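You operate a simulated robot arm through the tools that you are given. There is no shell and no other tool.

You are at the controls of a simulated robot arm. One attempt, no reset.

## Task
Mask the glass tile with the shape on the job card.
Fine: Wipe the dust off with the pad first, roll the card down in the fixture, then lift it back to its place. Put the tools back. What is to be rubbed or washed off counts as gone when no trace of it is left.

Only the result counts: the job must be done as asked and must still hold three seconds after the hand-in. Knocking over, shifting, dropping, spilling or breaking anything else fails it.

## Robot
A 7-joint arm with a two-finger parallel gripper, fixed in place. Base frame: the origin is at the foot of the arm, x ahead of it, y to its left, z up; the work surface is at about z = 0.86. Readings come in m, rad, newtons and seconds.
With the tool pointing down near the work surface it reaches from about 0.36 to 0.78 m from the base axis. Its first joint turns from -2.897 to 2.897 rad. Payload 3.91 kg.
The TCP is the grasp point between the finger pads, 0.03 m short of the fingertips. In the tool frame z runs along the fingers and y along their closing line. Largest opening 0.11 m; finger width 0.02, thickness 0.01; the body of the gripper, 0.048 by 0.112 m, starts 0.055 m behind the TCP.
Orientation is told as [roll, pitch, yaw] about the base's x, y, z axes, in that order, counted from this pose: with the fingers straight down and closing along the base's y, the tool's x points along the base's -x, its y along +y and its z along -z.

## Interface
- The arm moves only by the tool servo_tool. Its argument "deltas" is a list of rows, each an object (a shift or turn left out is 0, a gripper value left out holds the last) with "rotation": the turn, a rotation vector about the base's x, y, z in units of 5 degrees (1.0 is 5 degrees), a list of three; "xyz": the shift along the base's x, y, z in units of 30 mm (1.0 is 30 mm), a list of three; "grip": the closure, from 0 (fully open) to 1 (shut). In form: [{"rotation": [rx, ry, rz], "xyz": [dx, dy, dz], "grip": grip}, ...]. A call has 1 to 20 rows; each row shifts and turns the commanded pose from where the row before left it. A call with a number of a shift or a turn outside -1 to 1 is refused whole. A row lasts 0.2 s, in which the tool goes at most 0.05 m and 0.15 rad; a call with a longer step from one row to the next is refused whole, and so is a gripper value outside its range. A pose out of reach is approached as far as the arm can. The call stops where the force on the tool passes 40 N (or 10 N more than at its start, if that is more) or the arm is blocked; 0.2 s more then pass. The fingers move at their own pace (about 0.153 m/s each) and stop on an object; they squeeze with about 38 N. The grip force told is the motor's: it shows also when the fingers shut on nothing. Time passes only in rows, and 0.2 s behind the last, so rows that do not move let the fingers close. The reply holds the time, the measured pose of the TCP, the force on the tool along the base axes, the opening and the grip force, in the units named above and with some noise, with the torque about the TCP (base axes, N m) and any sound that the robot's microphone picked up, and new pictures: "pictures" is both (left out), scene, wrist or none.
- Cameras (640 x 400 px; columns grow to the right, rows downward): "scene" is fixed at [0.2193, -0.649, 1.4655]; the picture's right is [0.95, 0.33, 0.00], its down [0.28, -0.80, -0.53] and it looks along [-0.17, 0.50, -0.85] (base axes); focal length 214 px, centre (320, 200). "wrist" rides on the gripper at [0.077, 0.007, -0.114] in the tool frame; the picture's right is [-0.09, 1.00, 0.00], its down [-0.80, -0.07, -0.59] and it looks along [-0.59, -0.05, 0.80] (tool axes); focal length 270 px, centre (320, 200). There is no depth. A picture from a camera that has moved, and an enlarged one, comes with that camera's place and axes in the base frame and with its lens.
- lift_body(by): slides the trunk up (or, below 0, down) by that many m; the arm rides with it, the base frame stays. It gives what a move gives, with no picture.
- inspect(camera, box): a new picture of the part [left, top, right, bottom] of that camera's present view, enlarged. The clock stands still meanwhile.
- hand_in(): hands the job in; it is judged then, once.

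Nothing tells you positions but the pictures and the camera data. Unless the task says otherwise, let go and move clear before handing in.

The tools are called after ">>>" by a JSON object that holds its "fn" and its "kwargs". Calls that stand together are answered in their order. servo_tool: Moves the arm, as the interface text tells. Its arguments: {"type":"object","properties":{"deltas":{"type":"array"},"pictures":{"type":"string","enum":["both","scene","wrist","none"]}},"required":["deltas"]} The other tools are called the same way: lift_body (by) slides the trunk up or down; inspect (camera, box) takes an enlarged picture of a part of a camera's view; hand_in () hands the job in.

At the start:

```text
clock: 0.0
tcp_pos: [0.0942, -0.4787, 1.2268]
tcp_rot: [0.0, -0.001, 0.001]
force: [-0.2, -0.7, -0.2]
wrist_torque: [-0.02, 0.01, 0.02]
grip_width: 0.1099
finger_force: 0.2
trunk travel left (down, up): [-0.55, 0.06]
```

scene: 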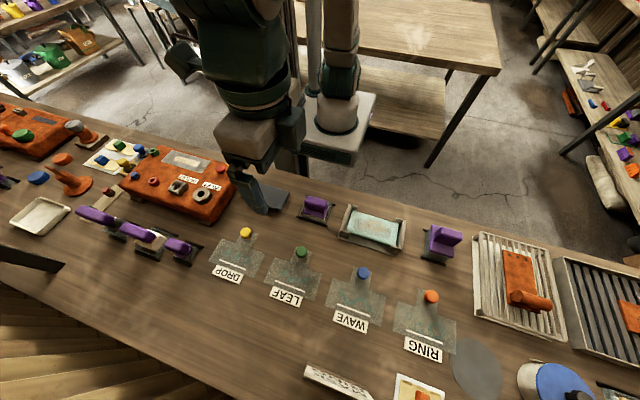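
wrist: 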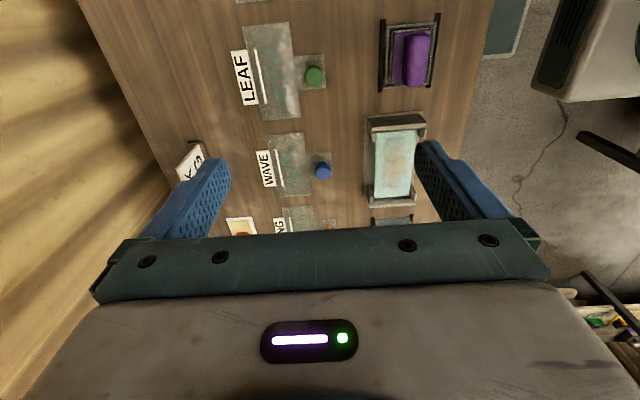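

I see a bench with a fixture holding a glass tile, stencil cards labelled DROP, LEAF, WAVE, RING, purple-handled tools on either side and a job card at the bottom edge. First I'll look at enlarged views to identify everything.

>>> {"fn": "inspect", "kwargs": {"camera": "scene", "box": [280, 180, 480, 305]}}

>>> {"fn": "inspect", "kwargs": {"camera": "scene", "box": [280, 275, 480, 400]}}

>>> {"fn": "inspect", "kwargs": {"camera": "scene", "box": [60, 140, 300, 290]}}

>>> {"fn": "inspect", "kwargs": {"camera": "scene", "box": [440, 210, 640, 400]}}

>>> {"fn": "inspect", "kwargs": {"camera": "wrist", "box": [160, 0, 480, 240]}}

```text
3.20 times, centred on (380, 242) of scene
camera zoom: at [0.2193, -0.649, 1.4655], right [0.95, 0.33, 0.0], down [0.28, -0.8, -0.53], along [-0.17, 0.5, -0.85], focal length 686 px, centre (128, 64)
```

zoom: 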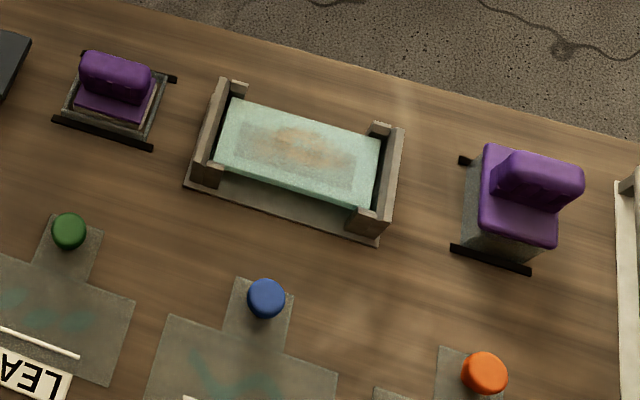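

```text
3.20 times, centred on (380, 338) of scene
camera zoom: at [0.2193, -0.649, 1.4655], right [0.95, 0.33, 0.0], down [0.28, -0.8, -0.53], along [-0.17, 0.5, -0.85], focal length 686 px, centre (128, -240)
```

zoom: 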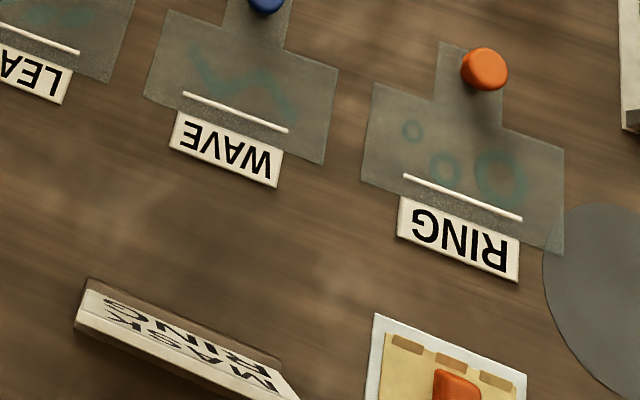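

```text
2.67 times, centred on (180, 215) of scene
camera zoom: at [0.2193, -0.649, 1.4655], right [0.95, 0.33, 0.0], down [0.28, -0.8, -0.53], along [-0.17, 0.5, -0.85], focal length 572 px, centre (693, 160)
```

zoom: 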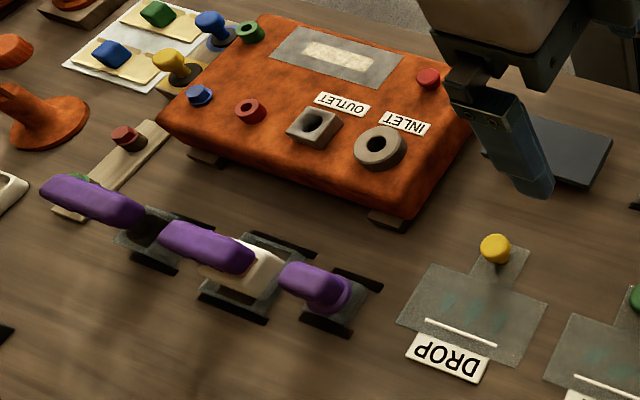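

```text
2.11 times, centred on (540, 305) of scene
camera zoom: at [0.2193, -0.649, 1.4655], right [0.95, 0.33, 0.0], down [0.28, -0.8, -0.53], along [-0.17, 0.5, -0.85], focal length 452 px, centre (-143, -21)
```

zoom: 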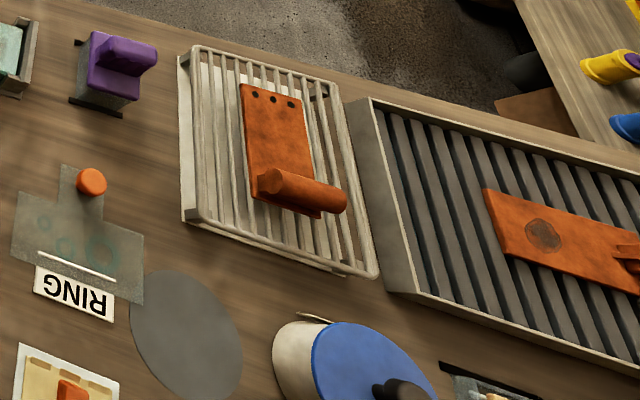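

```text
1.67 times, centred on (320, 120) of wrist
camera zoom: at [0.0164, -0.4716, 1.3405], right [0.09, 1.0, 0.0], down [0.8, -0.07, 0.59], along [0.59, -0.05, -0.8], focal length 450 px, centre (320, 333)
```

zoom: 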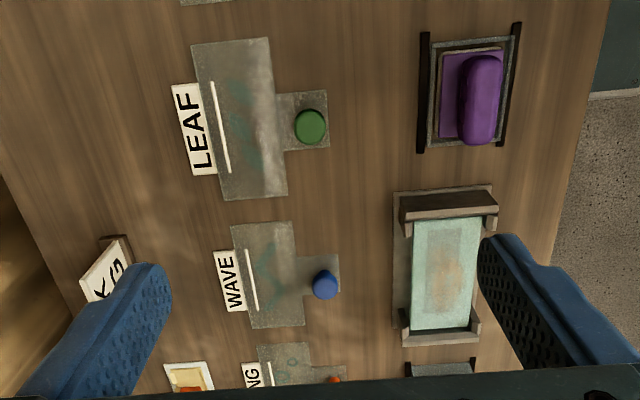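

The job card reads "MASK RING", so the RING card (orange knob) is the one to use. The fixture sits at about (0.285, -0.347), with purple-handled tools on either side of it. I'll move the wrist camera over the fixture for a better look at them.

>>> {"fn": "servo_tool", "kwargs": {"deltas": [{"xyz": [0.775, 0.246, -0.32]}, {"xyz": [0.775, 0.246, -0.32]}, {"xyz": [0.775, 0.246, -0.32]}, {"xyz": [0.775, 0.246, -0.32]}, {"xyz": [0.775, 0.246, -0.32]}, {"xyz": [0.775, 0.246, -0.32]}, {"xyz": [0.775, 0.246, -0.32]}, {"xyz": [0.775, 0.246, -0.32]}]}}

```text
clock: 1.8
tcp_pos: [0.2818, -0.4186, 1.1498]
tcp_rot: [0.0, 0.001, 0.0]
force: [-0.2, -0.2, 0.3]
wrist_torque: [0.0, 0.01, -0.02]
grip_width: 0.11
finger_force: 0.0
trunk travel left (down, up): [-0.55, 0.06]
camera wrist: at [0.2039, -0.4121, 1.2636], right [0.09, 1.0, 0.0], down [0.8, -0.07, 0.59], along [0.59, -0.05, -0.8], focal length 270 px, centre (320, 200)
```

scene: 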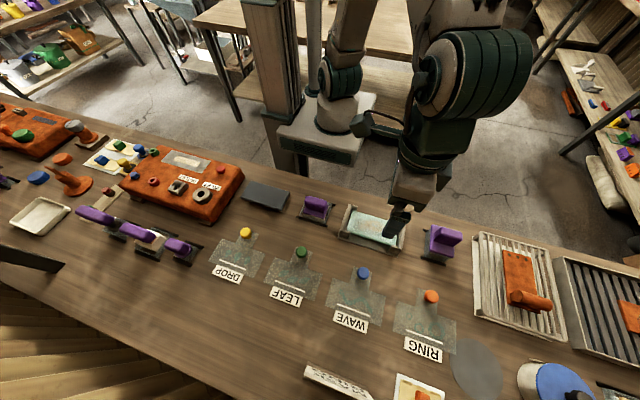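
wrist: 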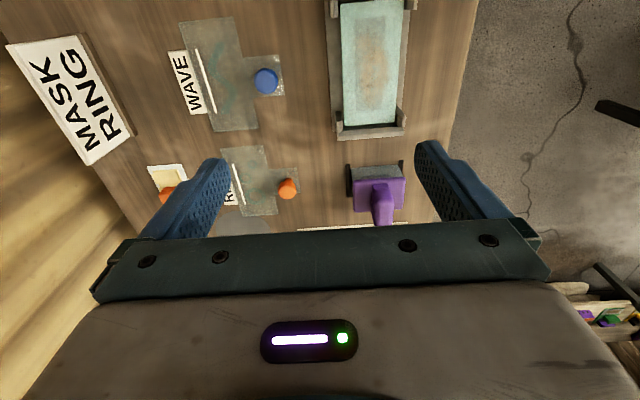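

>>> {"fn": "inspect", "kwargs": {"camera": "wrist", "box": [300, 130, 440, 230]}}

>>> {"fn": "inspect", "kwargs": {"camera": "wrist", "box": [300, 0, 460, 140]}}

>>> {"fn": "inspect", "kwargs": {"camera": "wrist", "box": [0, 0, 320, 230]}}

>>> {"fn": "inspect", "kwargs": {"camera": "scene", "box": [290, 180, 370, 240]}}

>>> {"fn": "inspect", "kwargs": {"camera": "scene", "box": [410, 210, 480, 270]}}

>>> {"fn": "inspect", "kwargs": {"camera": "scene", "box": [60, 190, 220, 280]}}

```text
4.00 times, centred on (370, 180) of wrist
camera zoom: at [0.2039, -0.4121, 1.2636], right [0.09, 1.0, 0.0], down [0.8, -0.07, 0.59], along [0.59, -0.05, -0.8], focal length 1081 px, centre (120, 280)
```

zoom: 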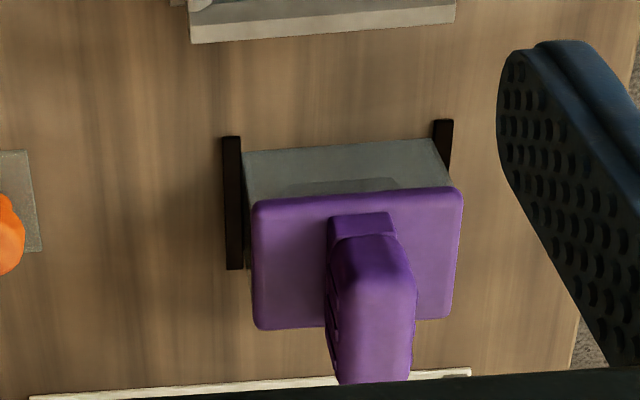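

```text
2.86 times, centred on (380, 70) of wrist
camera zoom: at [0.2039, -0.4121, 1.2636], right [0.09, 1.0, 0.0], down [0.8, -0.07, 0.59], along [0.59, -0.05, -0.8], focal length 772 px, centre (149, 571)
```

zoom: 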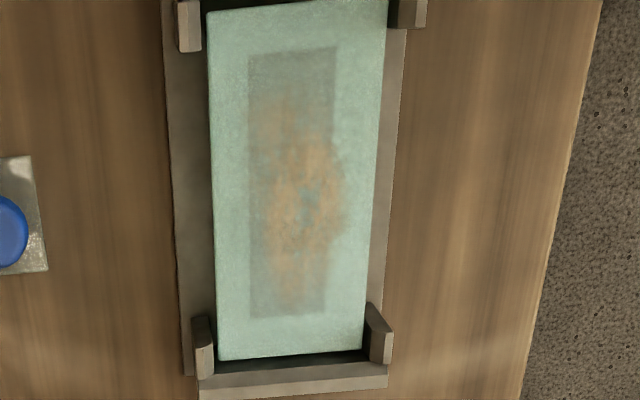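

```text
1.74 times, centred on (160, 115) of wrist
camera zoom: at [0.2039, -0.4121, 1.2636], right [0.09, 1.0, 0.0], down [0.8, -0.07, 0.59], along [0.59, -0.05, -0.8], focal length 470 px, centre (598, 348)
```

zoom: 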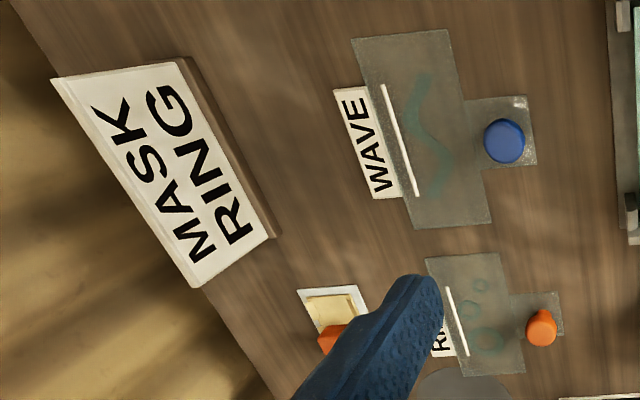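

```text
6.67 times, centred on (330, 210) of scene
camera zoom: at [0.2193, -0.649, 1.4655], right [0.95, 0.33, 0.0], down [0.28, -0.8, -0.53], along [-0.17, 0.5, -0.85], focal length 1430 px, centre (253, 133)
```

zoom: 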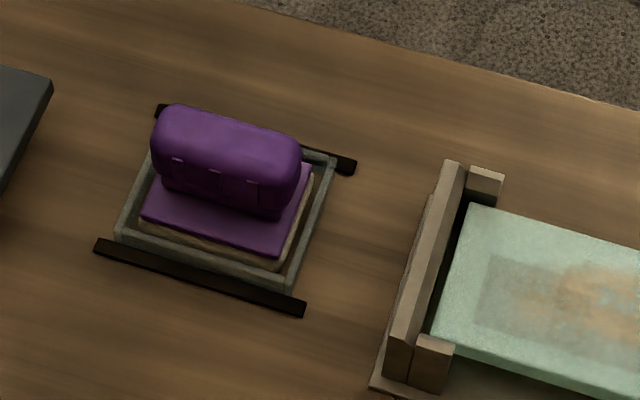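

```text
6.67 times, centred on (445, 240) of scene
camera zoom: at [0.2193, -0.649, 1.4655], right [0.95, 0.33, 0.0], down [0.28, -0.8, -0.53], along [-0.17, 0.5, -0.85], focal length 1430 px, centre (-513, -67)
```

zoom: 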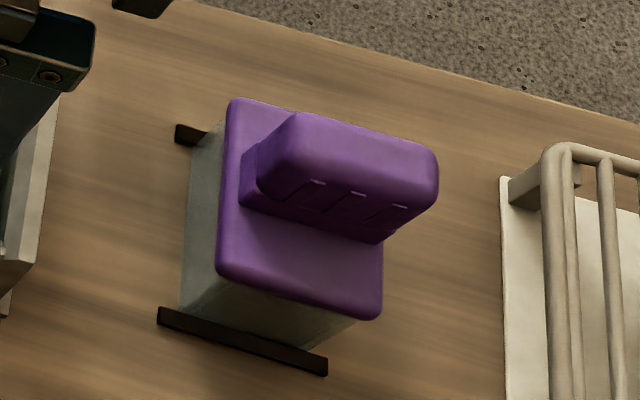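

```text
4.00 times, centred on (140, 235) of scene
camera zoom: at [0.2193, -0.649, 1.4655], right [0.95, 0.33, 0.0], down [0.28, -0.8, -0.53], along [-0.17, 0.5, -0.85], focal length 858 px, centre (1040, 60)
```

zoom: 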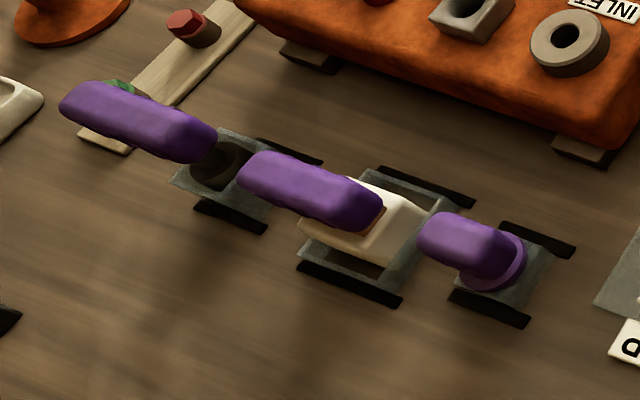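

The left tool, in a tray at (0.10, -0.34), looks like the wiping pad with its cream underside. The right one at (0.47, -0.335) is probably the roller in its stand, so I'll look at it from the side with a tilted wrist.

>>> {"fn": "servo_tool", "kwargs": {"deltas": [{"xyz": [0.433, 0.467, -0.6], "rotation": [0, -1, 0]}, {"xyz": [0.433, 0.467, -0.6], "rotation": [0, -1, 0]}, {"xyz": [0.433, 0.467, -0.6], "rotation": [0, -1, 0]}, {"xyz": [0.433, 0.467, -0.6], "rotation": [0, -1, 0]}, {"xyz": [0.433, 0.467, -0.6], "rotation": [0, -1, 0]}, {"xyz": [0.433, 0.467, -0.6], "rotation": [0, -1, 0]}]}}

```text
clock: 3.2
tcp_pos: [0.3591, -0.336, 1.0412]
tcp_rot: [0.001, -0.523, 0.001]
force: [-0.2, -0.4, 0.9]
wrist_torque: [0.02, -0.01, 0.0]
grip_width: 0.1098
finger_force: 0.0
trunk travel left (down, up): [-0.55, 0.06]
camera wrist: at [0.2336, -0.3295, 1.1018], right [0.08, 1.0, 0.04], down [0.4, -0.07, 0.92], along [0.92, -0.05, -0.4], focal length 270 px, centre (320, 200)
```

scene: 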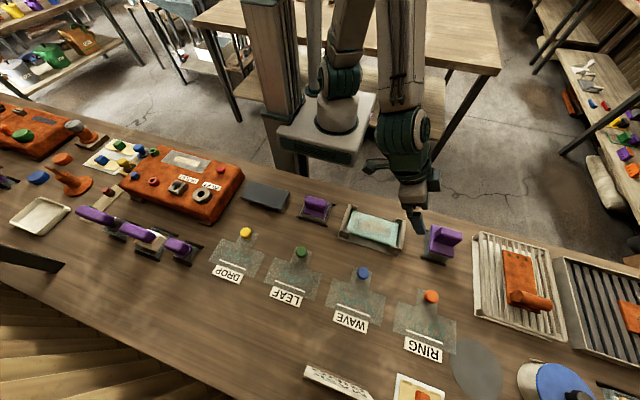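
wrist: 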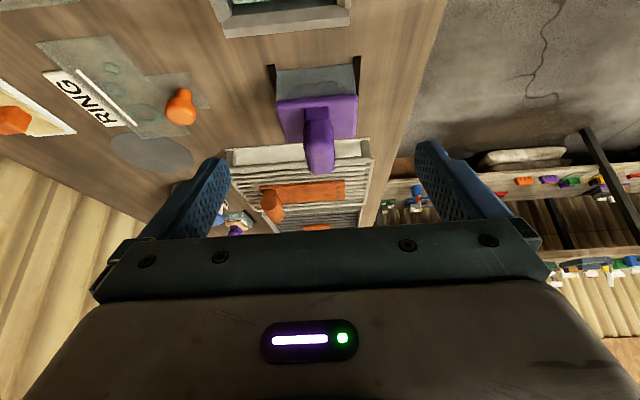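

>>> {"fn": "inspect", "kwargs": {"camera": "wrist", "box": [250, 40, 390, 180]}}

>>> {"fn": "inspect", "kwargs": {"camera": "wrist", "box": [30, 20, 230, 150]}}

```text
2.86 times, centred on (320, 110) of wrist
camera zoom: at [0.2336, -0.3295, 1.1018], right [0.08, 1.0, 0.04], down [0.4, -0.07, 0.92], along [0.92, -0.05, -0.4], focal length 772 px, centre (320, 457)
```

zoom: 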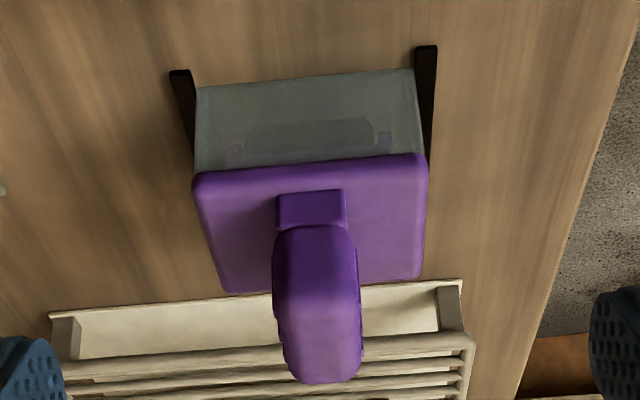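

```text
3.08 times, centred on (130, 85) of wrist
camera zoom: at [0.2336, -0.3295, 1.1018], right [0.08, 1.0, 0.04], down [0.4, -0.07, 0.92], along [0.92, -0.05, -0.4], focal length 832 px, centre (905, 554)
```

zoom: 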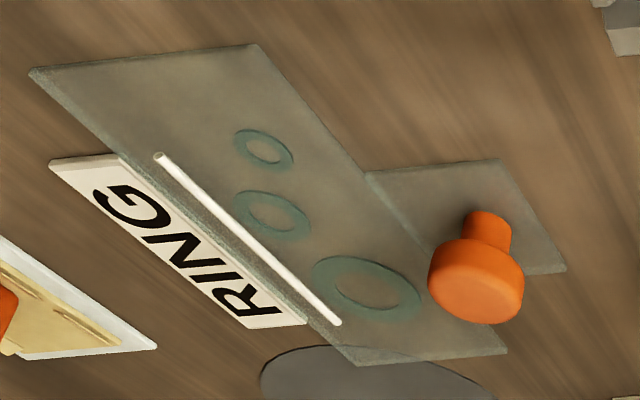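

The right tool is the roller: a purple plate over a translucent cradle with the roller inside and its handle along x. Next I'll go look at the pad from above.

>>> {"fn": "servo_tool", "kwargs": {"deltas": [{"xyz": [-0.85, 0, 0.2], "rotation": [0, 0.6, 0]}, {"xyz": [-0.85, 0, 0.2], "rotation": [0, 0.6, 0]}, {"xyz": [-0.85, 0, 0.2], "rotation": [0, 0.6, 0]}, {"xyz": [-0.85, 0, 0.2], "rotation": [0, 0.6, 0]}, {"xyz": [-0.85, 0, 0], "rotation": [0, 0.6, 0]}, {"xyz": [-0.85, 0, 0], "rotation": [0, 0.6, 0]}, {"xyz": [-0.85, 0, 0], "rotation": [0, 0.6, 0]}, {"xyz": [-0.85, 0, 0], "rotation": [0, 0.6, 0]}, {"xyz": [-0.85, 0, 0], "rotation": [0, 0.6, 0]}, {"xyz": [-0.85, 0, 0], "rotation": [0, 0.6, 0]}]}}

```text
clock: 5.4
tcp_pos: [0.1026, -0.3348, 1.0644]
tcp_rot: [0.0, 0.001, -0.002]
force: [-0.9, 0.6, 0.7]
wrist_torque: [0.0, -0.02, 0.0]
grip_width: 0.1102
finger_force: 0.0
trunk travel left (down, up): [-0.55, 0.06]
camera wrist: at [0.0243, -0.3284, 1.1788], right [0.09, 1.0, 0.0], down [0.8, -0.07, 0.59], along [0.59, -0.05, -0.8], focal length 270 px, centre (320, 200)
```

scene: 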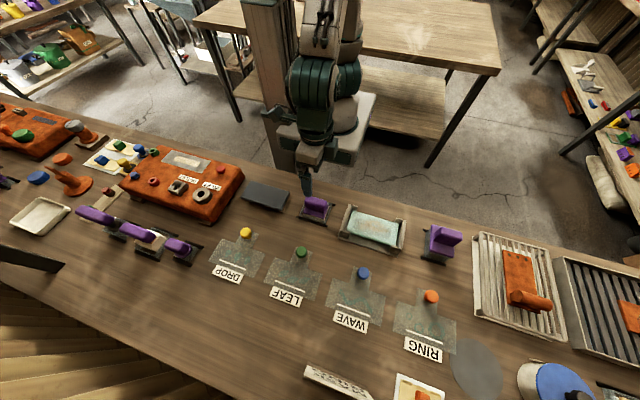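
wrist: 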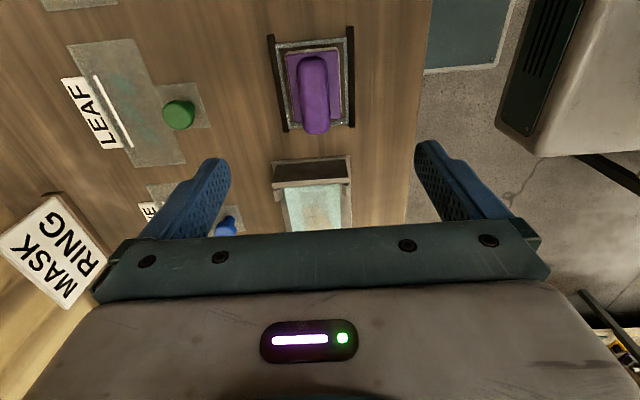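

>>> {"fn": "inspect", "kwargs": {"camera": "wrist", "box": [250, 20, 380, 150]}}

>>> {"fn": "inspect", "kwargs": {"camera": "scene", "box": [290, 180, 350, 230]}}

```text
3.08 times, centred on (315, 85) of wrist
camera zoom: at [0.0243, -0.3284, 1.1788], right [0.09, 1.0, 0.0], down [0.8, -0.07, 0.59], along [0.59, -0.05, -0.8], focal length 832 px, centre (335, 554)
```

zoom: 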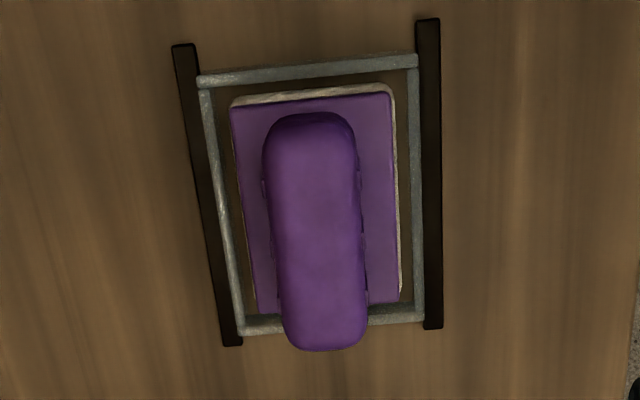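

```text
8.00 times, centred on (320, 205) of scene
camera zoom: at [0.2193, -0.649, 1.4655], right [0.95, 0.33, 0.0], down [0.28, -0.8, -0.53], along [-0.17, 0.5, -0.85], focal length 1716 px, centre (320, 160)
```

zoom: 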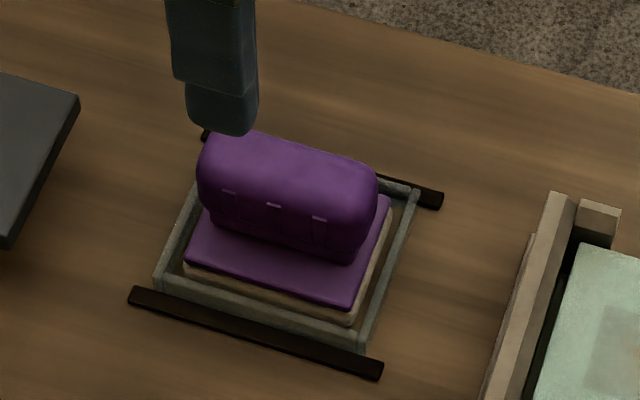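

The pad tray is centred near (0.100, -0.340), with the plate top at about z 0.884 and the handle top at about 0.93. I'll descend partway over the handle and check alignment.

>>> {"fn": "servo_tool", "kwargs": {"deltas": [{"xyz": [-0.07, -0.15, -0.8]}, {"xyz": [0, 0, -0.8]}, {"xyz": [0, 0, -0.5]}]}}

```text
clock: 6.2
tcp_pos: [0.0998, -0.3385, 1.0014]
tcp_rot: [0.001, 0.0, -0.002]
force: [-0.3, -0.1, 0.3]
wrist_torque: [0.02, -0.02, 0.0]
grip_width: 0.1097
finger_force: 0.1
trunk travel left (down, up): [-0.55, 0.06]
camera wrist: at [0.0223, -0.3322, 1.1152], right [0.09, 1.0, 0.0], down [0.8, -0.07, 0.59], along [0.59, -0.05, -0.8], focal length 270 px, centre (320, 200)
```

scene: 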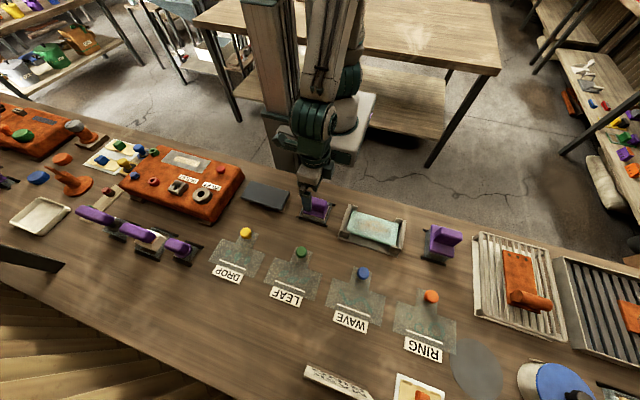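
wrist: 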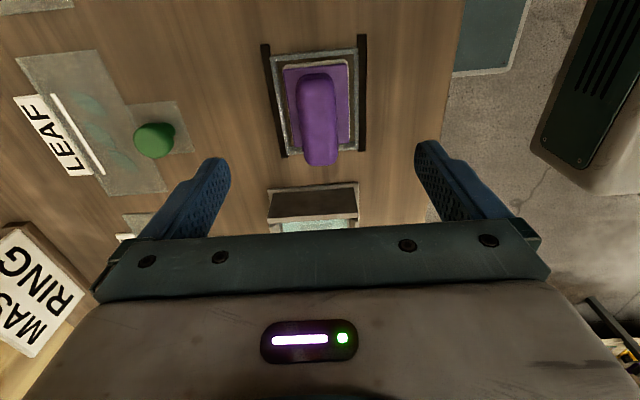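

Alignment looks good, with the handle centred between the fingers. I'll descend to about z 0.92 and close on it.

>>> {"fn": "servo_tool", "kwargs": {"deltas": [{"xyz": [-0.05, -0.03, -0.9]}, {"xyz": [0, 0, -0.9]}, {"xyz": [0, 0, -0.9]}, {"grip": 0.5}, {"grip": 1.0}, {"grip": 1.0}, {"grip": 1.0}]}}

```text
clock: 7.8
tcp_pos: [0.0985, -0.3393, 0.9224]
tcp_rot: [0.001, -0.001, 0.001]
force: [1.0, -2.3, 2.3]
wrist_torque: [-0.05, -0.03, -0.02]
grip_width: 0.0277
finger_force: 38.1
trunk travel left (down, up): [-0.55, 0.06]
camera wrist: at [0.0209, -0.3328, 1.0358], right [0.09, 1.0, 0.0], down [0.8, -0.07, 0.59], along [0.59, -0.05, -0.8], focal length 270 px, centre (320, 200)
```

scene: 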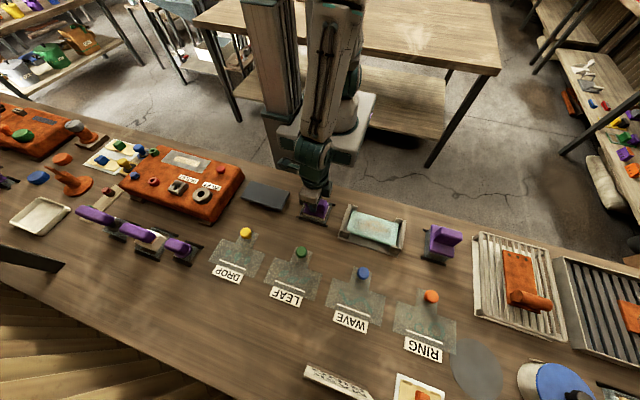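
wrist: 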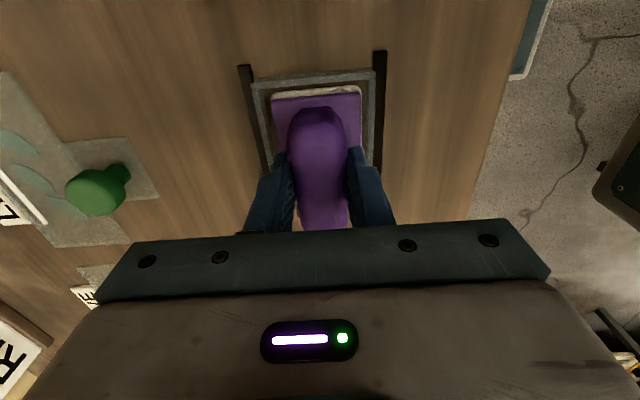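

The pad is gripped at a width of 0.028. I'll lift it straight up.

>>> {"fn": "servo_tool", "kwargs": {"deltas": [{"xyz": [0, 0, 0.3]}, {"xyz": [0, 0, 0.7]}, {"xyz": [0, 0, 0.9]}, {"xyz": [0, 0, 0.9]}, {"xyz": [0, 0, 0.9]}]}}

```text
clock: 9.0
tcp_pos: [0.101, -0.3385, 1.032]
tcp_rot: [0.0, 0.0, 0.0]
force: [-0.3, -0.4, -1.0]
wrist_torque: [0.03, 0.0, 0.01]
grip_width: 0.0277
finger_force: 37.8
trunk travel left (down, up): [-0.55, 0.06]
camera wrist: at [0.0223, -0.3334, 1.1467], right [0.09, 1.0, 0.0], down [0.8, -0.07, 0.59], along [0.59, -0.05, -0.8], focal length 270 px, centre (320, 200)
```

scene: 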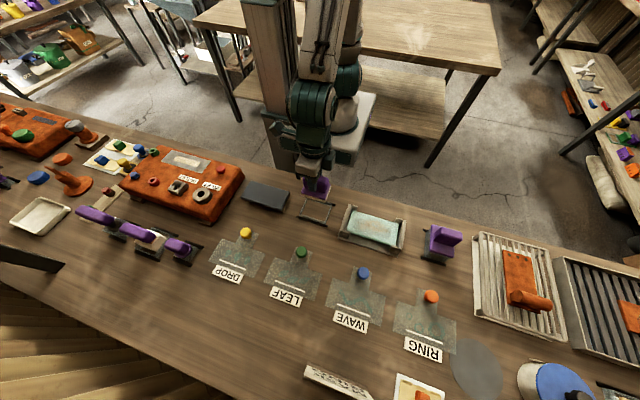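
wrist: 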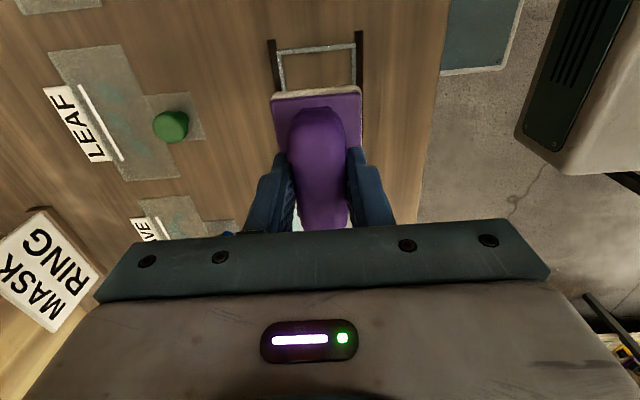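

>>> {"fn": "inspect", "kwargs": {"camera": "scene", "box": [290, 165, 430, 265]}}

>>> {"fn": "inspect", "kwargs": {"camera": "wrist", "box": [240, 20, 400, 240]}}

>>> {"fn": "inspect", "kwargs": {"camera": "scene", "box": [330, 200, 410, 256]}}

```text
4.00 times, centred on (360, 215) of scene
camera zoom: at [0.2193, -0.649, 1.4655], right [0.95, 0.33, 0.0], down [0.28, -0.8, -0.53], along [-0.17, 0.5, -0.85], focal length 858 px, centre (160, 140)
```

zoom: 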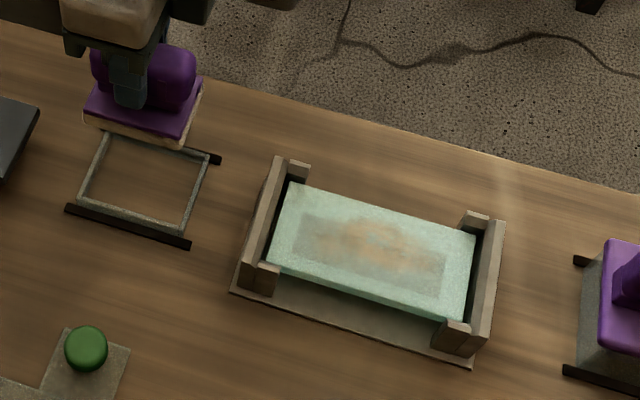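

```text
1.82 times, centred on (320, 130) of wrist
camera zoom: at [0.0223, -0.3334, 1.1467], right [0.09, 1.0, 0.0], down [0.8, -0.07, 0.59], along [0.59, -0.05, -0.8], focal length 491 px, centre (320, 327)
```

zoom: 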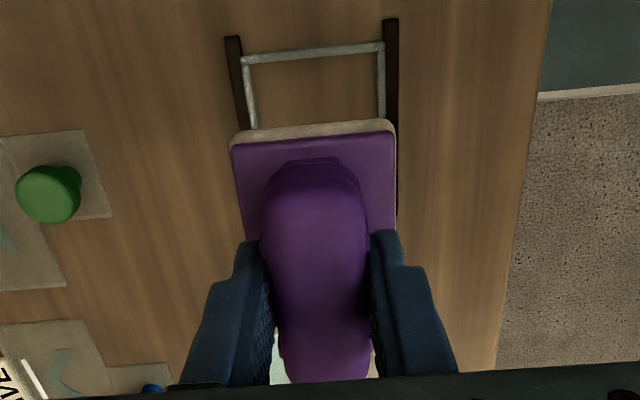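

```text
7.14 times, centred on (370, 228) of scene
camera zoom: at [0.2193, -0.649, 1.4655], right [0.95, 0.33, 0.0], down [0.28, -0.8, -0.53], along [-0.17, 0.5, -0.85], focal length 1532 px, centre (-37, 0)
```

zoom: 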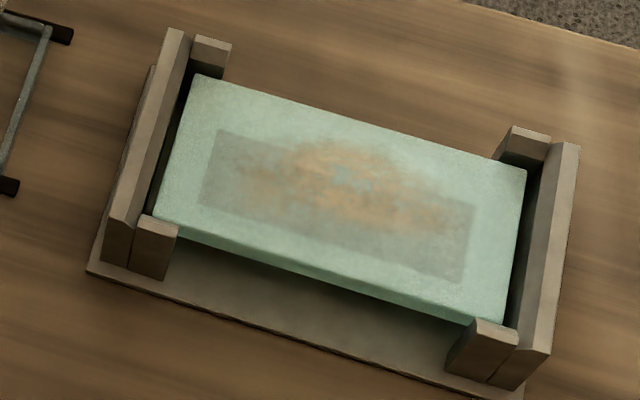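

The pad is clear of its rack. I'll carry it over the tile at about (0.28, -0.357).

>>> {"fn": "servo_tool", "kwargs": {"deltas": [{"xyz": [0.85, -0.088, 0]}, {"xyz": [0.85, -0.088, 0]}, {"xyz": [0.85, -0.088, 0]}, {"xyz": [0.85, -0.088, 0]}, {"xyz": [0.85, -0.088, 0]}, {"xyz": [0.85, -0.088, 0]}, {"xyz": [0.87, -0.088, 0]}, {"xyz": [0, 0, 0]}]}}

```text
clock: 10.8
tcp_pos: [0.2793, -0.3569, 1.0325]
tcp_rot: [0.0, 0.0, -0.001]
force: [-0.8, 0.1, -1.7]
wrist_torque: [0.02, 0.03, -0.01]
grip_width: 0.0276
finger_force: 38.3
trunk travel left (down, up): [-0.55, 0.06]
camera wrist: at [0.2015, -0.3508, 1.1465], right [0.09, 1.0, 0.0], down [0.8, -0.07, 0.59], along [0.59, -0.05, -0.8], focal length 270 px, centre (320, 200)
```

scene: 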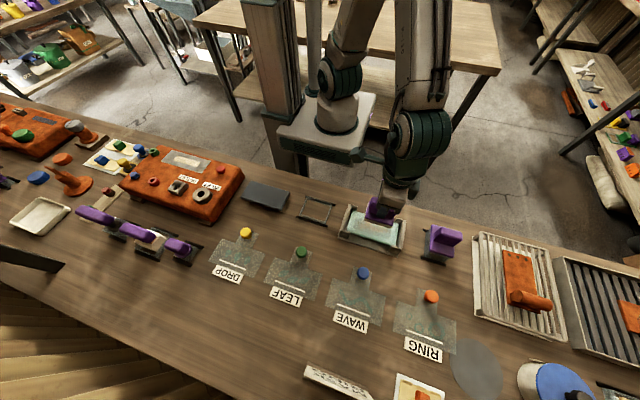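
wrist: 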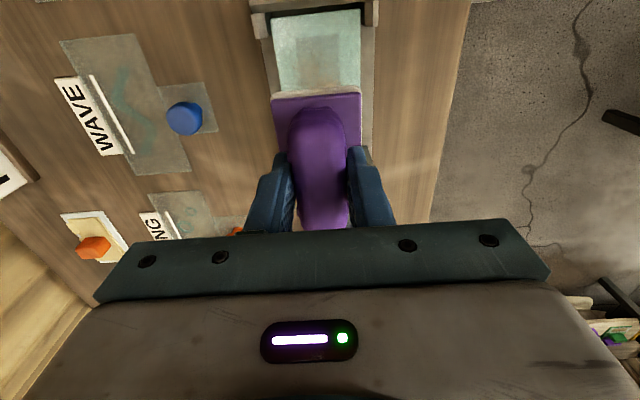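

>>> {"fn": "servo_tool", "kwargs": {"deltas": [{"xyz": [0, 0.05, -0.8]}, {"xyz": [0, 0, -0.6]}, {"xyz": [0, 0, -0.15]}, {"xyz": [0, 0, -0.15]}]}}

```text
clock: 11.8
tcp_pos: [0.2796, -0.357, 0.9818]
tcp_rot: [0.002, -0.001, -0.001]
force: [-0.3, 0.1, -1.4]
wrist_torque: [-0.01, -0.02, -0.01]
grip_width: 0.0272
finger_force: 38.5
trunk travel left (down, up): [-0.55, 0.06]
camera wrist: at [0.2013, -0.3507, 1.0959], right [0.09, 1.0, 0.0], down [0.8, -0.07, 0.59], along [0.59, -0.05, -0.8], focal length 270 px, centre (320, 200)
```

scene: 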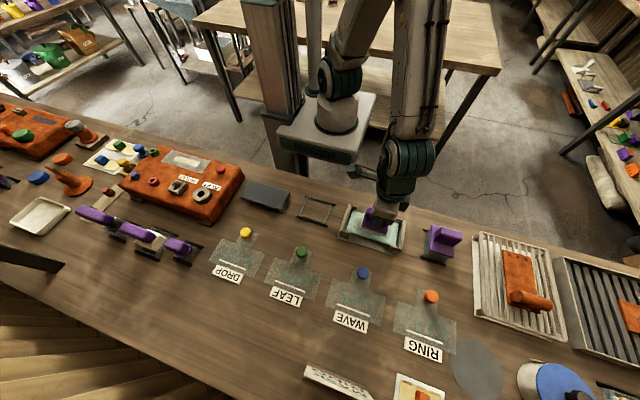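
wrist: 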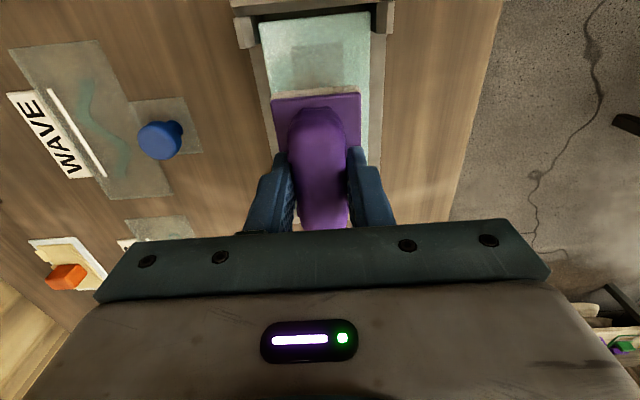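

>>> {"fn": "servo_tool", "kwargs": {"deltas": [{"xyz": [0, 0, -0.1]}, {"xyz": [0, 0, -0.1]}, {"xyz": [0, 0, -0.1]}], "pictures": "none"}}

>>> {"fn": "servo_tool", "kwargs": {"deltas": [{"xyz": [0, 0, -0.1]}, {"xyz": [0, 0, 0]}], "pictures": "none"}}

```text
clock: 12.6
tcp_pos: [0.2787, -0.3576, 0.9724]
tcp_rot: [0.0, -0.001, 0.0]
force: [0.3, -0.9, -1.5]
wrist_torque: [0.0, -0.01, 0.01]
grip_width: 0.0276
finger_force: 37.9
trunk travel left (down, up): [-0.55, 0.06]
```

```text
clock: 13.2
tcp_pos: [0.2787, -0.3564, 0.9693]
tcp_rot: [0.0, 0.001, 0.0]
force: [-0.2, 0.0, -0.5]
wrist_torque: [0.01, 0.01, 0.01]
grip_width: 0.0277
finger_force: 38.1
trunk travel left (down, up): [-0.55, 0.06]
```

>>> {"fn": "servo_tool", "kwargs": {"deltas": [{"xyz": [0, 0, -0.08]}, {"xyz": [0, 0, 0]}], "pictures": "none"}}

>>> {"fn": "servo_tool", "kwargs": {"deltas": [{"xyz": [0, 0, -0.08]}, {"xyz": [0, 0, 0]}], "pictures": "none"}}

>>> {"fn": "servo_tool", "kwargs": {"deltas": [{"xyz": [0, 0, -0.08]}, {"xyz": [0, 0, 0]}], "pictures": "wrist"}}

```text
clock: 13.8
tcp_pos: [0.2792, -0.3559, 0.9662]
tcp_rot: [0.001, 0.002, 0.0]
force: [0.5, 0.2, -1.3]
wrist_torque: [0.02, 0.0, -0.01]
grip_width: 0.0277
finger_force: 38.7
trunk travel left (down, up): [-0.55, 0.06]
```

```text
clock: 14.4
tcp_pos: [0.2779, -0.3576, 0.9649]
tcp_rot: [0.001, -0.001, -0.001]
force: [-0.2, 0.1, -0.7]
wrist_torque: [0.05, -0.01, 0.01]
grip_width: 0.0275
finger_force: 37.8
trunk travel left (down, up): [-0.55, 0.06]
```

```text
clock: 15.0
tcp_pos: [0.2784, -0.3564, 0.9623]
tcp_rot: [0.0, -0.001, -0.002]
force: [0.3, -0.5, -2.1]
wrist_torque: [-0.01, -0.01, -0.01]
grip_width: 0.0276
finger_force: 38.5
trunk travel left (down, up): [-0.55, 0.06]
camera wrist: at [0.2005, -0.3508, 1.0762], right [0.09, 1.0, 0.0], down [0.8, -0.07, 0.59], along [0.59, -0.05, -0.8], focal length 270 px, centre (320, 200)
```

wrist: 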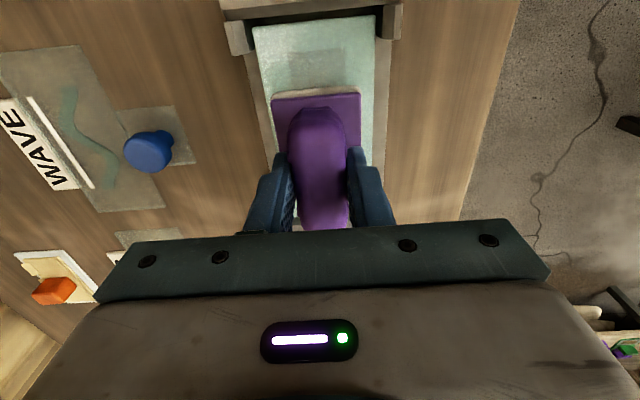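

>>> {"fn": "servo_tool", "kwargs": {"deltas": [{"xyz": [0, 0, -0.08]}, {"xyz": [0, 0, 0]}], "pictures": "none"}}

>>> {"fn": "servo_tool", "kwargs": {"deltas": [{"xyz": [0, 0, -0.08]}, {"xyz": [0, 0, 0]}], "pictures": "none"}}

>>> {"fn": "servo_tool", "kwargs": {"deltas": [{"xyz": [0, 0, -0.08]}, {"xyz": [0, 0, 0]}], "pictures": "wrist"}}

```text
clock: 15.6
tcp_pos: [0.2775, -0.3565, 0.9609]
tcp_rot: [0.001, 0.0, 0.0]
force: [0.2, -0.3, -0.8]
wrist_torque: [0.0, 0.0, 0.05]
grip_width: 0.0276
finger_force: 38.0
trunk travel left (down, up): [-0.55, 0.06]
```

```text
clock: 16.2
tcp_pos: [0.2781, -0.3567, 0.9597]
tcp_rot: [-0.004, -0.003, 0.001]
force: [-0.7, -1.5, 25.6]
wrist_torque: [0.24, 0.6, 0.01]
grip_width: 0.0274
finger_force: 37.7
trunk travel left (down, up): [-0.55, 0.06]
```

```text
clock: 16.6
tcp_pos: [0.2775, -0.3573, 0.9595]
tcp_rot: [-0.008, -0.002, -0.002]
force: [-2.8, 4.8, 22.6]
wrist_torque: [0.62, 0.74, -0.02]
grip_width: 0.0275
finger_force: 38.2
trunk travel left (down, up): [-0.55, 0.06]
stopped in row 1: the force on the tool passed its limit at 44 N (the readings are from after the stop); the commanded pose is now the measured one
camera wrist: at [0.1999, -0.3496, 1.0732], right [0.09, 1.0, -0.01], down [0.8, -0.07, 0.6], along [0.6, -0.06, -0.8], focal length 270 px, centre (320, 200)
```

wrist: 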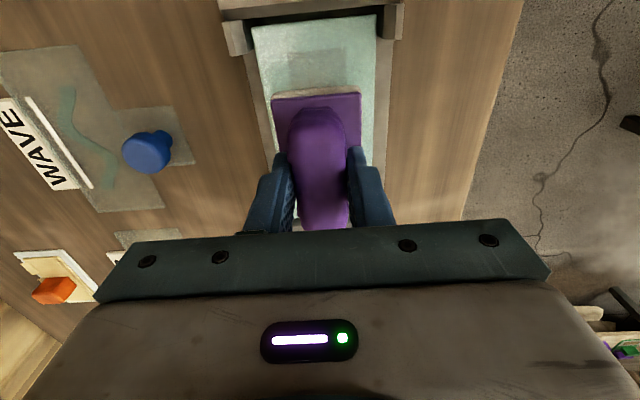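

The pad touched the tile at TCP z ≈ 0.9597, and the contact is stiff. I'll ease the pressure slightly and try a stroke.

>>> {"fn": "servo_tool", "kwargs": {"deltas": [{"xyz": [0, 0, 0.01]}, {"xyz": [0, 0, 0]}], "pictures": "none"}}

>>> {"fn": "servo_tool", "kwargs": {"deltas": [{"xyz": [-0.2, 0, 0]}, {"xyz": [-0.2, 0, 0]}], "pictures": "none"}}

```text
clock: 17.2
tcp_pos: [0.278, -0.3566, 0.9593]
tcp_rot: [-0.007, -0.005, -0.001]
force: [-3.4, 4.5, 23.5]
wrist_torque: [0.48, 0.53, 0.01]
grip_width: 0.0277
finger_force: 37.6
trunk travel left (down, up): [-0.55, 0.06]
```

```text
clock: 17.8
tcp_pos: [0.2696, -0.3587, 0.9582]
tcp_rot: [-0.009, -0.006, 0.002]
force: [20.1, 0.4, 25.8]
wrist_torque: [0.45, -0.68, -0.21]
grip_width: 0.0275
finger_force: 38.1
trunk travel left (down, up): [-0.55, 0.06]
```

>>> {"fn": "servo_tool", "kwargs": {"deltas": [{"xyz": [-0.1, 0, 0.025]}, {"xyz": [-0.1, 0, 0]}, {"xyz": [0, 0, 0]}], "pictures": "none"}}

```text
clock: 18.6
tcp_pos: [0.263, -0.3579, 0.9602]
tcp_rot: [-0.006, -0.005, 0.002]
force: [19.2, -2.7, 23.9]
wrist_torque: [0.1, -0.89, -0.1]
grip_width: 0.0276
finger_force: 38.8
trunk travel left (down, up): [-0.55, 0.06]
```

>>> {"fn": "servo_tool", "kwargs": {"deltas": [{"xyz": [-0.1, 0, 0.01]}, {"xyz": [-0.1, 0, 0]}, {"xyz": [0, 0, 0]}], "pictures": "wrist"}}

```text
clock: 19.4
tcp_pos: [0.2565, -0.3567, 0.9594]
tcp_rot: [-0.007, -0.004, 0.0]
force: [22.0, 1.2, 26.3]
wrist_torque: [0.28, -0.65, -0.15]
grip_width: 0.0276
finger_force: 38.0
trunk travel left (down, up): [-0.55, 0.06]
camera wrist: at [0.1793, -0.3503, 1.0732], right [0.09, 1.0, -0.01], down [0.8, -0.07, 0.6], along [0.59, -0.06, -0.8], focal length 270 px, centre (320, 200)
```

wrist: 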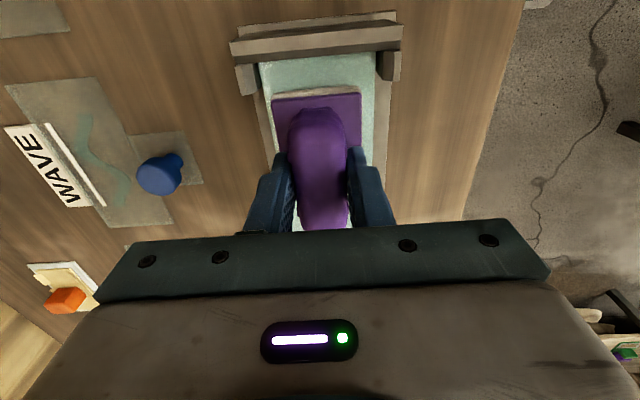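

>>> {"fn": "servo_tool", "kwargs": {"deltas": [{"xyz": [0.15, 0, 0.01]}, {"xyz": [0.25, 0, 0]}, {"xyz": [0.25, 0, 0]}, {"xyz": [0.25, 0, 0]}, {"xyz": [0.25, 0, 0]}, {"xyz": [0.25, 0, 0]}, {"xyz": [0.2, 0, 0]}], "pictures": "wrist"}}

```text
clock: 21.0
tcp_pos: [0.303, -0.3577, 0.9596]
tcp_rot: [-0.004, -0.003, 0.001]
force: [-2.6, 1.6, 3.3]
wrist_torque: [0.23, 0.3, 0.06]
grip_width: 0.0279
finger_force: 37.7
trunk travel left (down, up): [-0.55, 0.06]
camera wrist: at [0.2252, -0.3509, 1.0731], right [0.09, 1.0, 0.0], down [0.8, -0.07, 0.6], along [0.6, -0.06, -0.8], focal length 270 px, centre (320, 200)
```

wrist: 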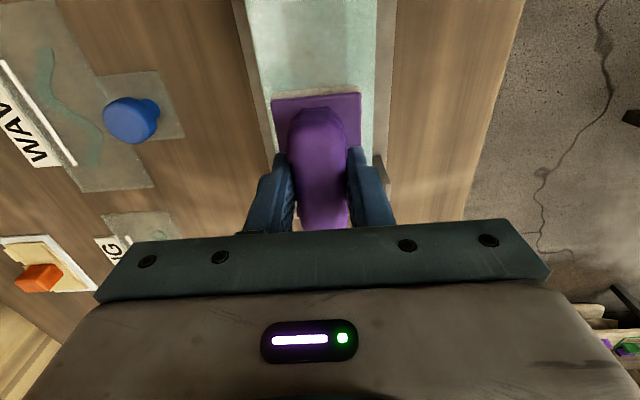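

>>> {"fn": "inspect", "kwargs": {"camera": "wrist", "box": [230, 0, 400, 110]}}

>>> {"fn": "inspect", "kwargs": {"camera": "scene", "box": [330, 190, 420, 256]}}

```text
3.64 times, centred on (315, 55) of wrist
camera zoom: at [0.2252, -0.3509, 1.0731], right [0.09, 1.0, 0.0], down [0.8, -0.07, 0.6], along [0.6, -0.06, -0.8], focal length 983 px, centre (338, 727)
```

zoom: 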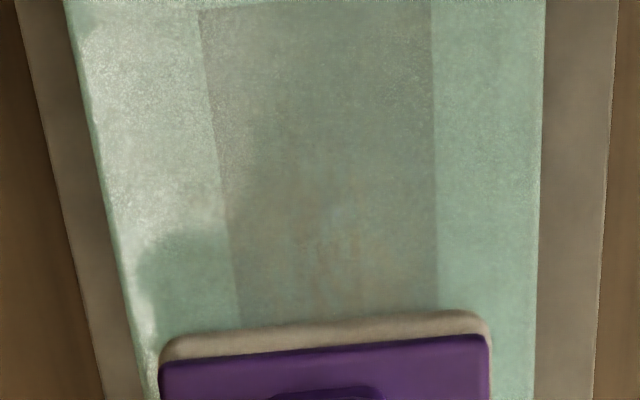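

```text
6.06 times, centred on (375, 223) of scene
camera zoom: at [0.2193, -0.649, 1.4655], right [0.95, 0.33, 0.0], down [0.28, -0.8, -0.53], along [-0.17, 0.5, -0.85], focal length 1300 px, centre (-13, 61)
```

zoom: 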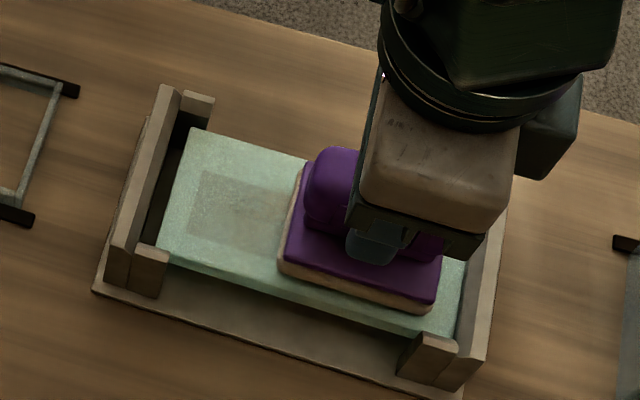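

Most of the dust is gone, with faint traces left. I'll make more passes with slight y offsets and a little more pressure.

>>> {"fn": "servo_tool", "kwargs": {"deltas": [{"xyz": [0, 0, -0.012]}, {"xyz": [-0.2, 0.1, 0]}, {"xyz": [-0.25, 0, 0]}, {"xyz": [-0.25, 0, 0]}, {"xyz": [-0.25, 0, 0]}, {"xyz": [-0.25, 0, 0]}, {"xyz": [-0.25, 0, 0]}, {"xyz": [-0.1, 0, 0]}], "pictures": "none"}}

```text
clock: 22.8
tcp_pos: [0.256, -0.3548, 0.9595]
tcp_rot: [-0.006, -0.002, 0.0]
force: [10.1, -0.7, 13.1]
wrist_torque: [0.1, -0.58, -0.09]
grip_width: 0.0277
finger_force: 38.7
trunk travel left (down, up): [-0.55, 0.06]
```

>>> {"fn": "servo_tool", "kwargs": {"deltas": [{"xyz": [0.2, 0.03, 0]}, {"xyz": [0.25, 0, 0]}, {"xyz": [0.25, 0, 0]}, {"xyz": [0.25, 0, 0]}, {"xyz": [0.25, 0, -0.005]}, {"xyz": [0.25, 0, -0.005]}, {"xyz": [0.15, 0, 0]}], "pictures": "none"}}

>>> {"fn": "servo_tool", "kwargs": {"deltas": [{"xyz": [-0.15, -0.2, 0]}, {"xyz": [-0.25, -0.2, 0]}, {"xyz": [-0.25, 0, 0]}, {"xyz": [-0.25, 0, 0]}, {"xyz": [-0.25, 0, 0]}, {"xyz": [-0.25, 0, 0]}, {"xyz": [-0.2, 0, 0]}], "pictures": "none"}}

```text
clock: 24.4
tcp_pos: [0.3048, -0.354, 0.9596]
tcp_rot: [-0.003, -0.004, -0.002]
force: [-5.8, 0.2, 5.3]
wrist_torque: [0.18, 0.36, 0.1]
grip_width: 0.0275
finger_force: 38.4
trunk travel left (down, up): [-0.55, 0.06]
```

```text
clock: 26.0
tcp_pos: [0.2578, -0.3657, 0.9594]
tcp_rot: [-0.008, -0.002, 0.001]
force: [13.4, -0.1, 19.3]
wrist_torque: [0.41, -0.65, -0.24]
grip_width: 0.0275
finger_force: 38.1
trunk travel left (down, up): [-0.55, 0.06]
```

>>> {"fn": "servo_tool", "kwargs": {"deltas": [{"xyz": [0.15, 0.0, 0]}, {"xyz": [0.25, 0, 0]}, {"xyz": [0.25, 0, 0]}, {"xyz": [0.25, 0, 0]}, {"xyz": [0.25, 0, -0.01]}, {"xyz": [0.25, 0, -0.01]}, {"xyz": [0.2, 0, 0]}], "pictures": "wrist"}}

>>> {"fn": "inspect", "kwargs": {"camera": "wrist", "box": [230, 0, 400, 110]}}

```text
clock: 27.6
tcp_pos: [0.3003, -0.3641, 0.9588]
tcp_rot: [-0.006, -0.003, -0.003]
force: [-23.4, 1.2, 26.8]
wrist_torque: [0.23, 1.14, -0.21]
grip_width: 0.0274
finger_force: 38.0
trunk travel left (down, up): [-0.55, 0.06]
camera wrist: at [0.2224, -0.3577, 1.0728], right [0.09, 1.0, 0.0], down [0.8, -0.07, 0.6], along [0.6, -0.06, -0.8], focal length 270 px, centre (320, 200)
```

wrist: 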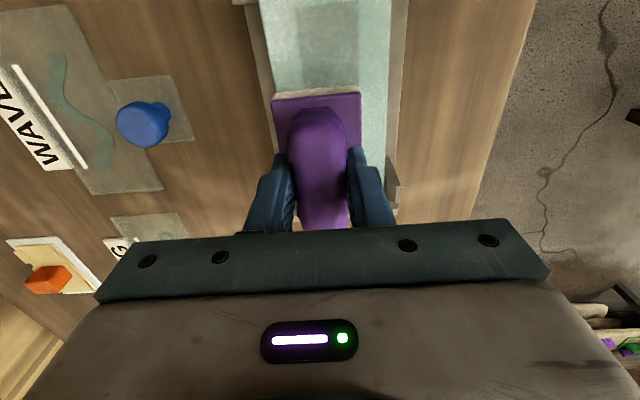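

```text
3.64 times, centred on (315, 55) of wrist
camera zoom: at [0.2224, -0.3577, 1.0728], right [0.09, 1.0, 0.0], down [0.8, -0.07, 0.6], along [0.6, -0.06, -0.8], focal length 983 px, centre (338, 727)
```

zoom: 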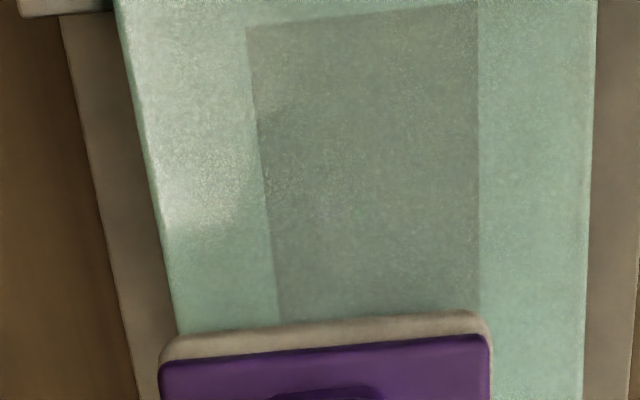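

The visible half looks clean. I'll do one more pass back at the middle, then lift and inspect the whole tile.

>>> {"fn": "servo_tool", "kwargs": {"deltas": [{"xyz": [-0.15, 0.15, 0.01]}, {"xyz": [-0.25, 0.1, 0]}, {"xyz": [-0.25, 0, 0]}, {"xyz": [-0.25, 0, 0]}, {"xyz": [-0.25, 0, 0]}, {"xyz": [-0.25, 0, 0]}, {"xyz": [-0.05, 0, 0]}, {"xyz": [0, 0, 0.5]}, {"xyz": [0, 0, 0.9]}, {"xyz": [-0.9, 0, 0.9]}, {"xyz": [-0.9, 0, 0]}, {"xyz": [-0.9, 0, 0]}, {"xyz": [-0.9, 0, 0]}]}}

>>> {"fn": "inspect", "kwargs": {"camera": "scene", "box": [330, 190, 420, 256]}}

```text
clock: 30.4
tcp_pos: [0.1539, -0.359, 1.029]
tcp_rot: [-0.007, -0.003, -0.001]
force: [-1.1, 0.4, -1.4]
wrist_torque: [-0.02, 0.01, -0.01]
grip_width: 0.0274
finger_force: 38.0
trunk travel left (down, up): [-0.55, 0.06]
camera wrist: at [0.0755, -0.3523, 1.1424], right [0.09, 1.0, 0.0], down [0.8, -0.07, 0.6], along [0.6, -0.06, -0.8], focal length 270 px, centre (320, 200)
```

scene: 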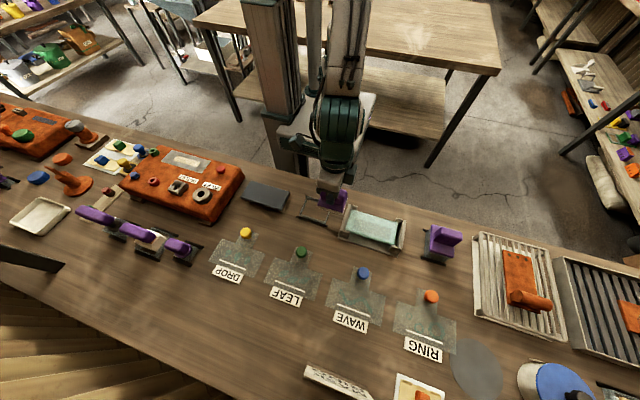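
wrist: 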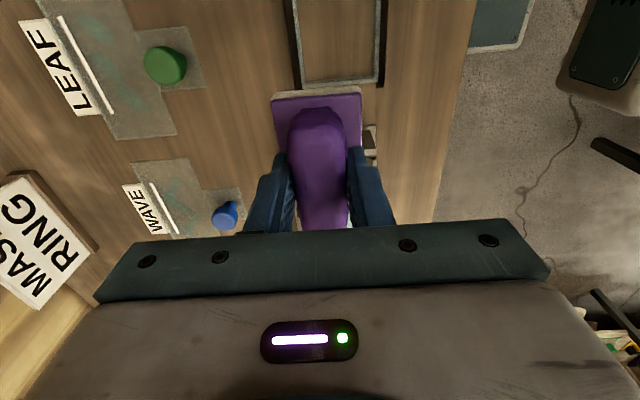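

```text
6.06 times, centred on (375, 223) of scene
camera zoom: at [0.2193, -0.649, 1.4655], right [0.95, 0.33, 0.0], down [0.28, -0.8, -0.53], along [-0.17, 0.5, -0.85], focal length 1300 px, centre (-13, 61)
```

zoom: 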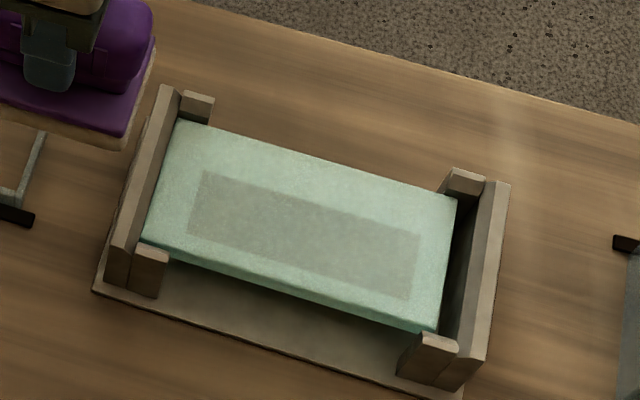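

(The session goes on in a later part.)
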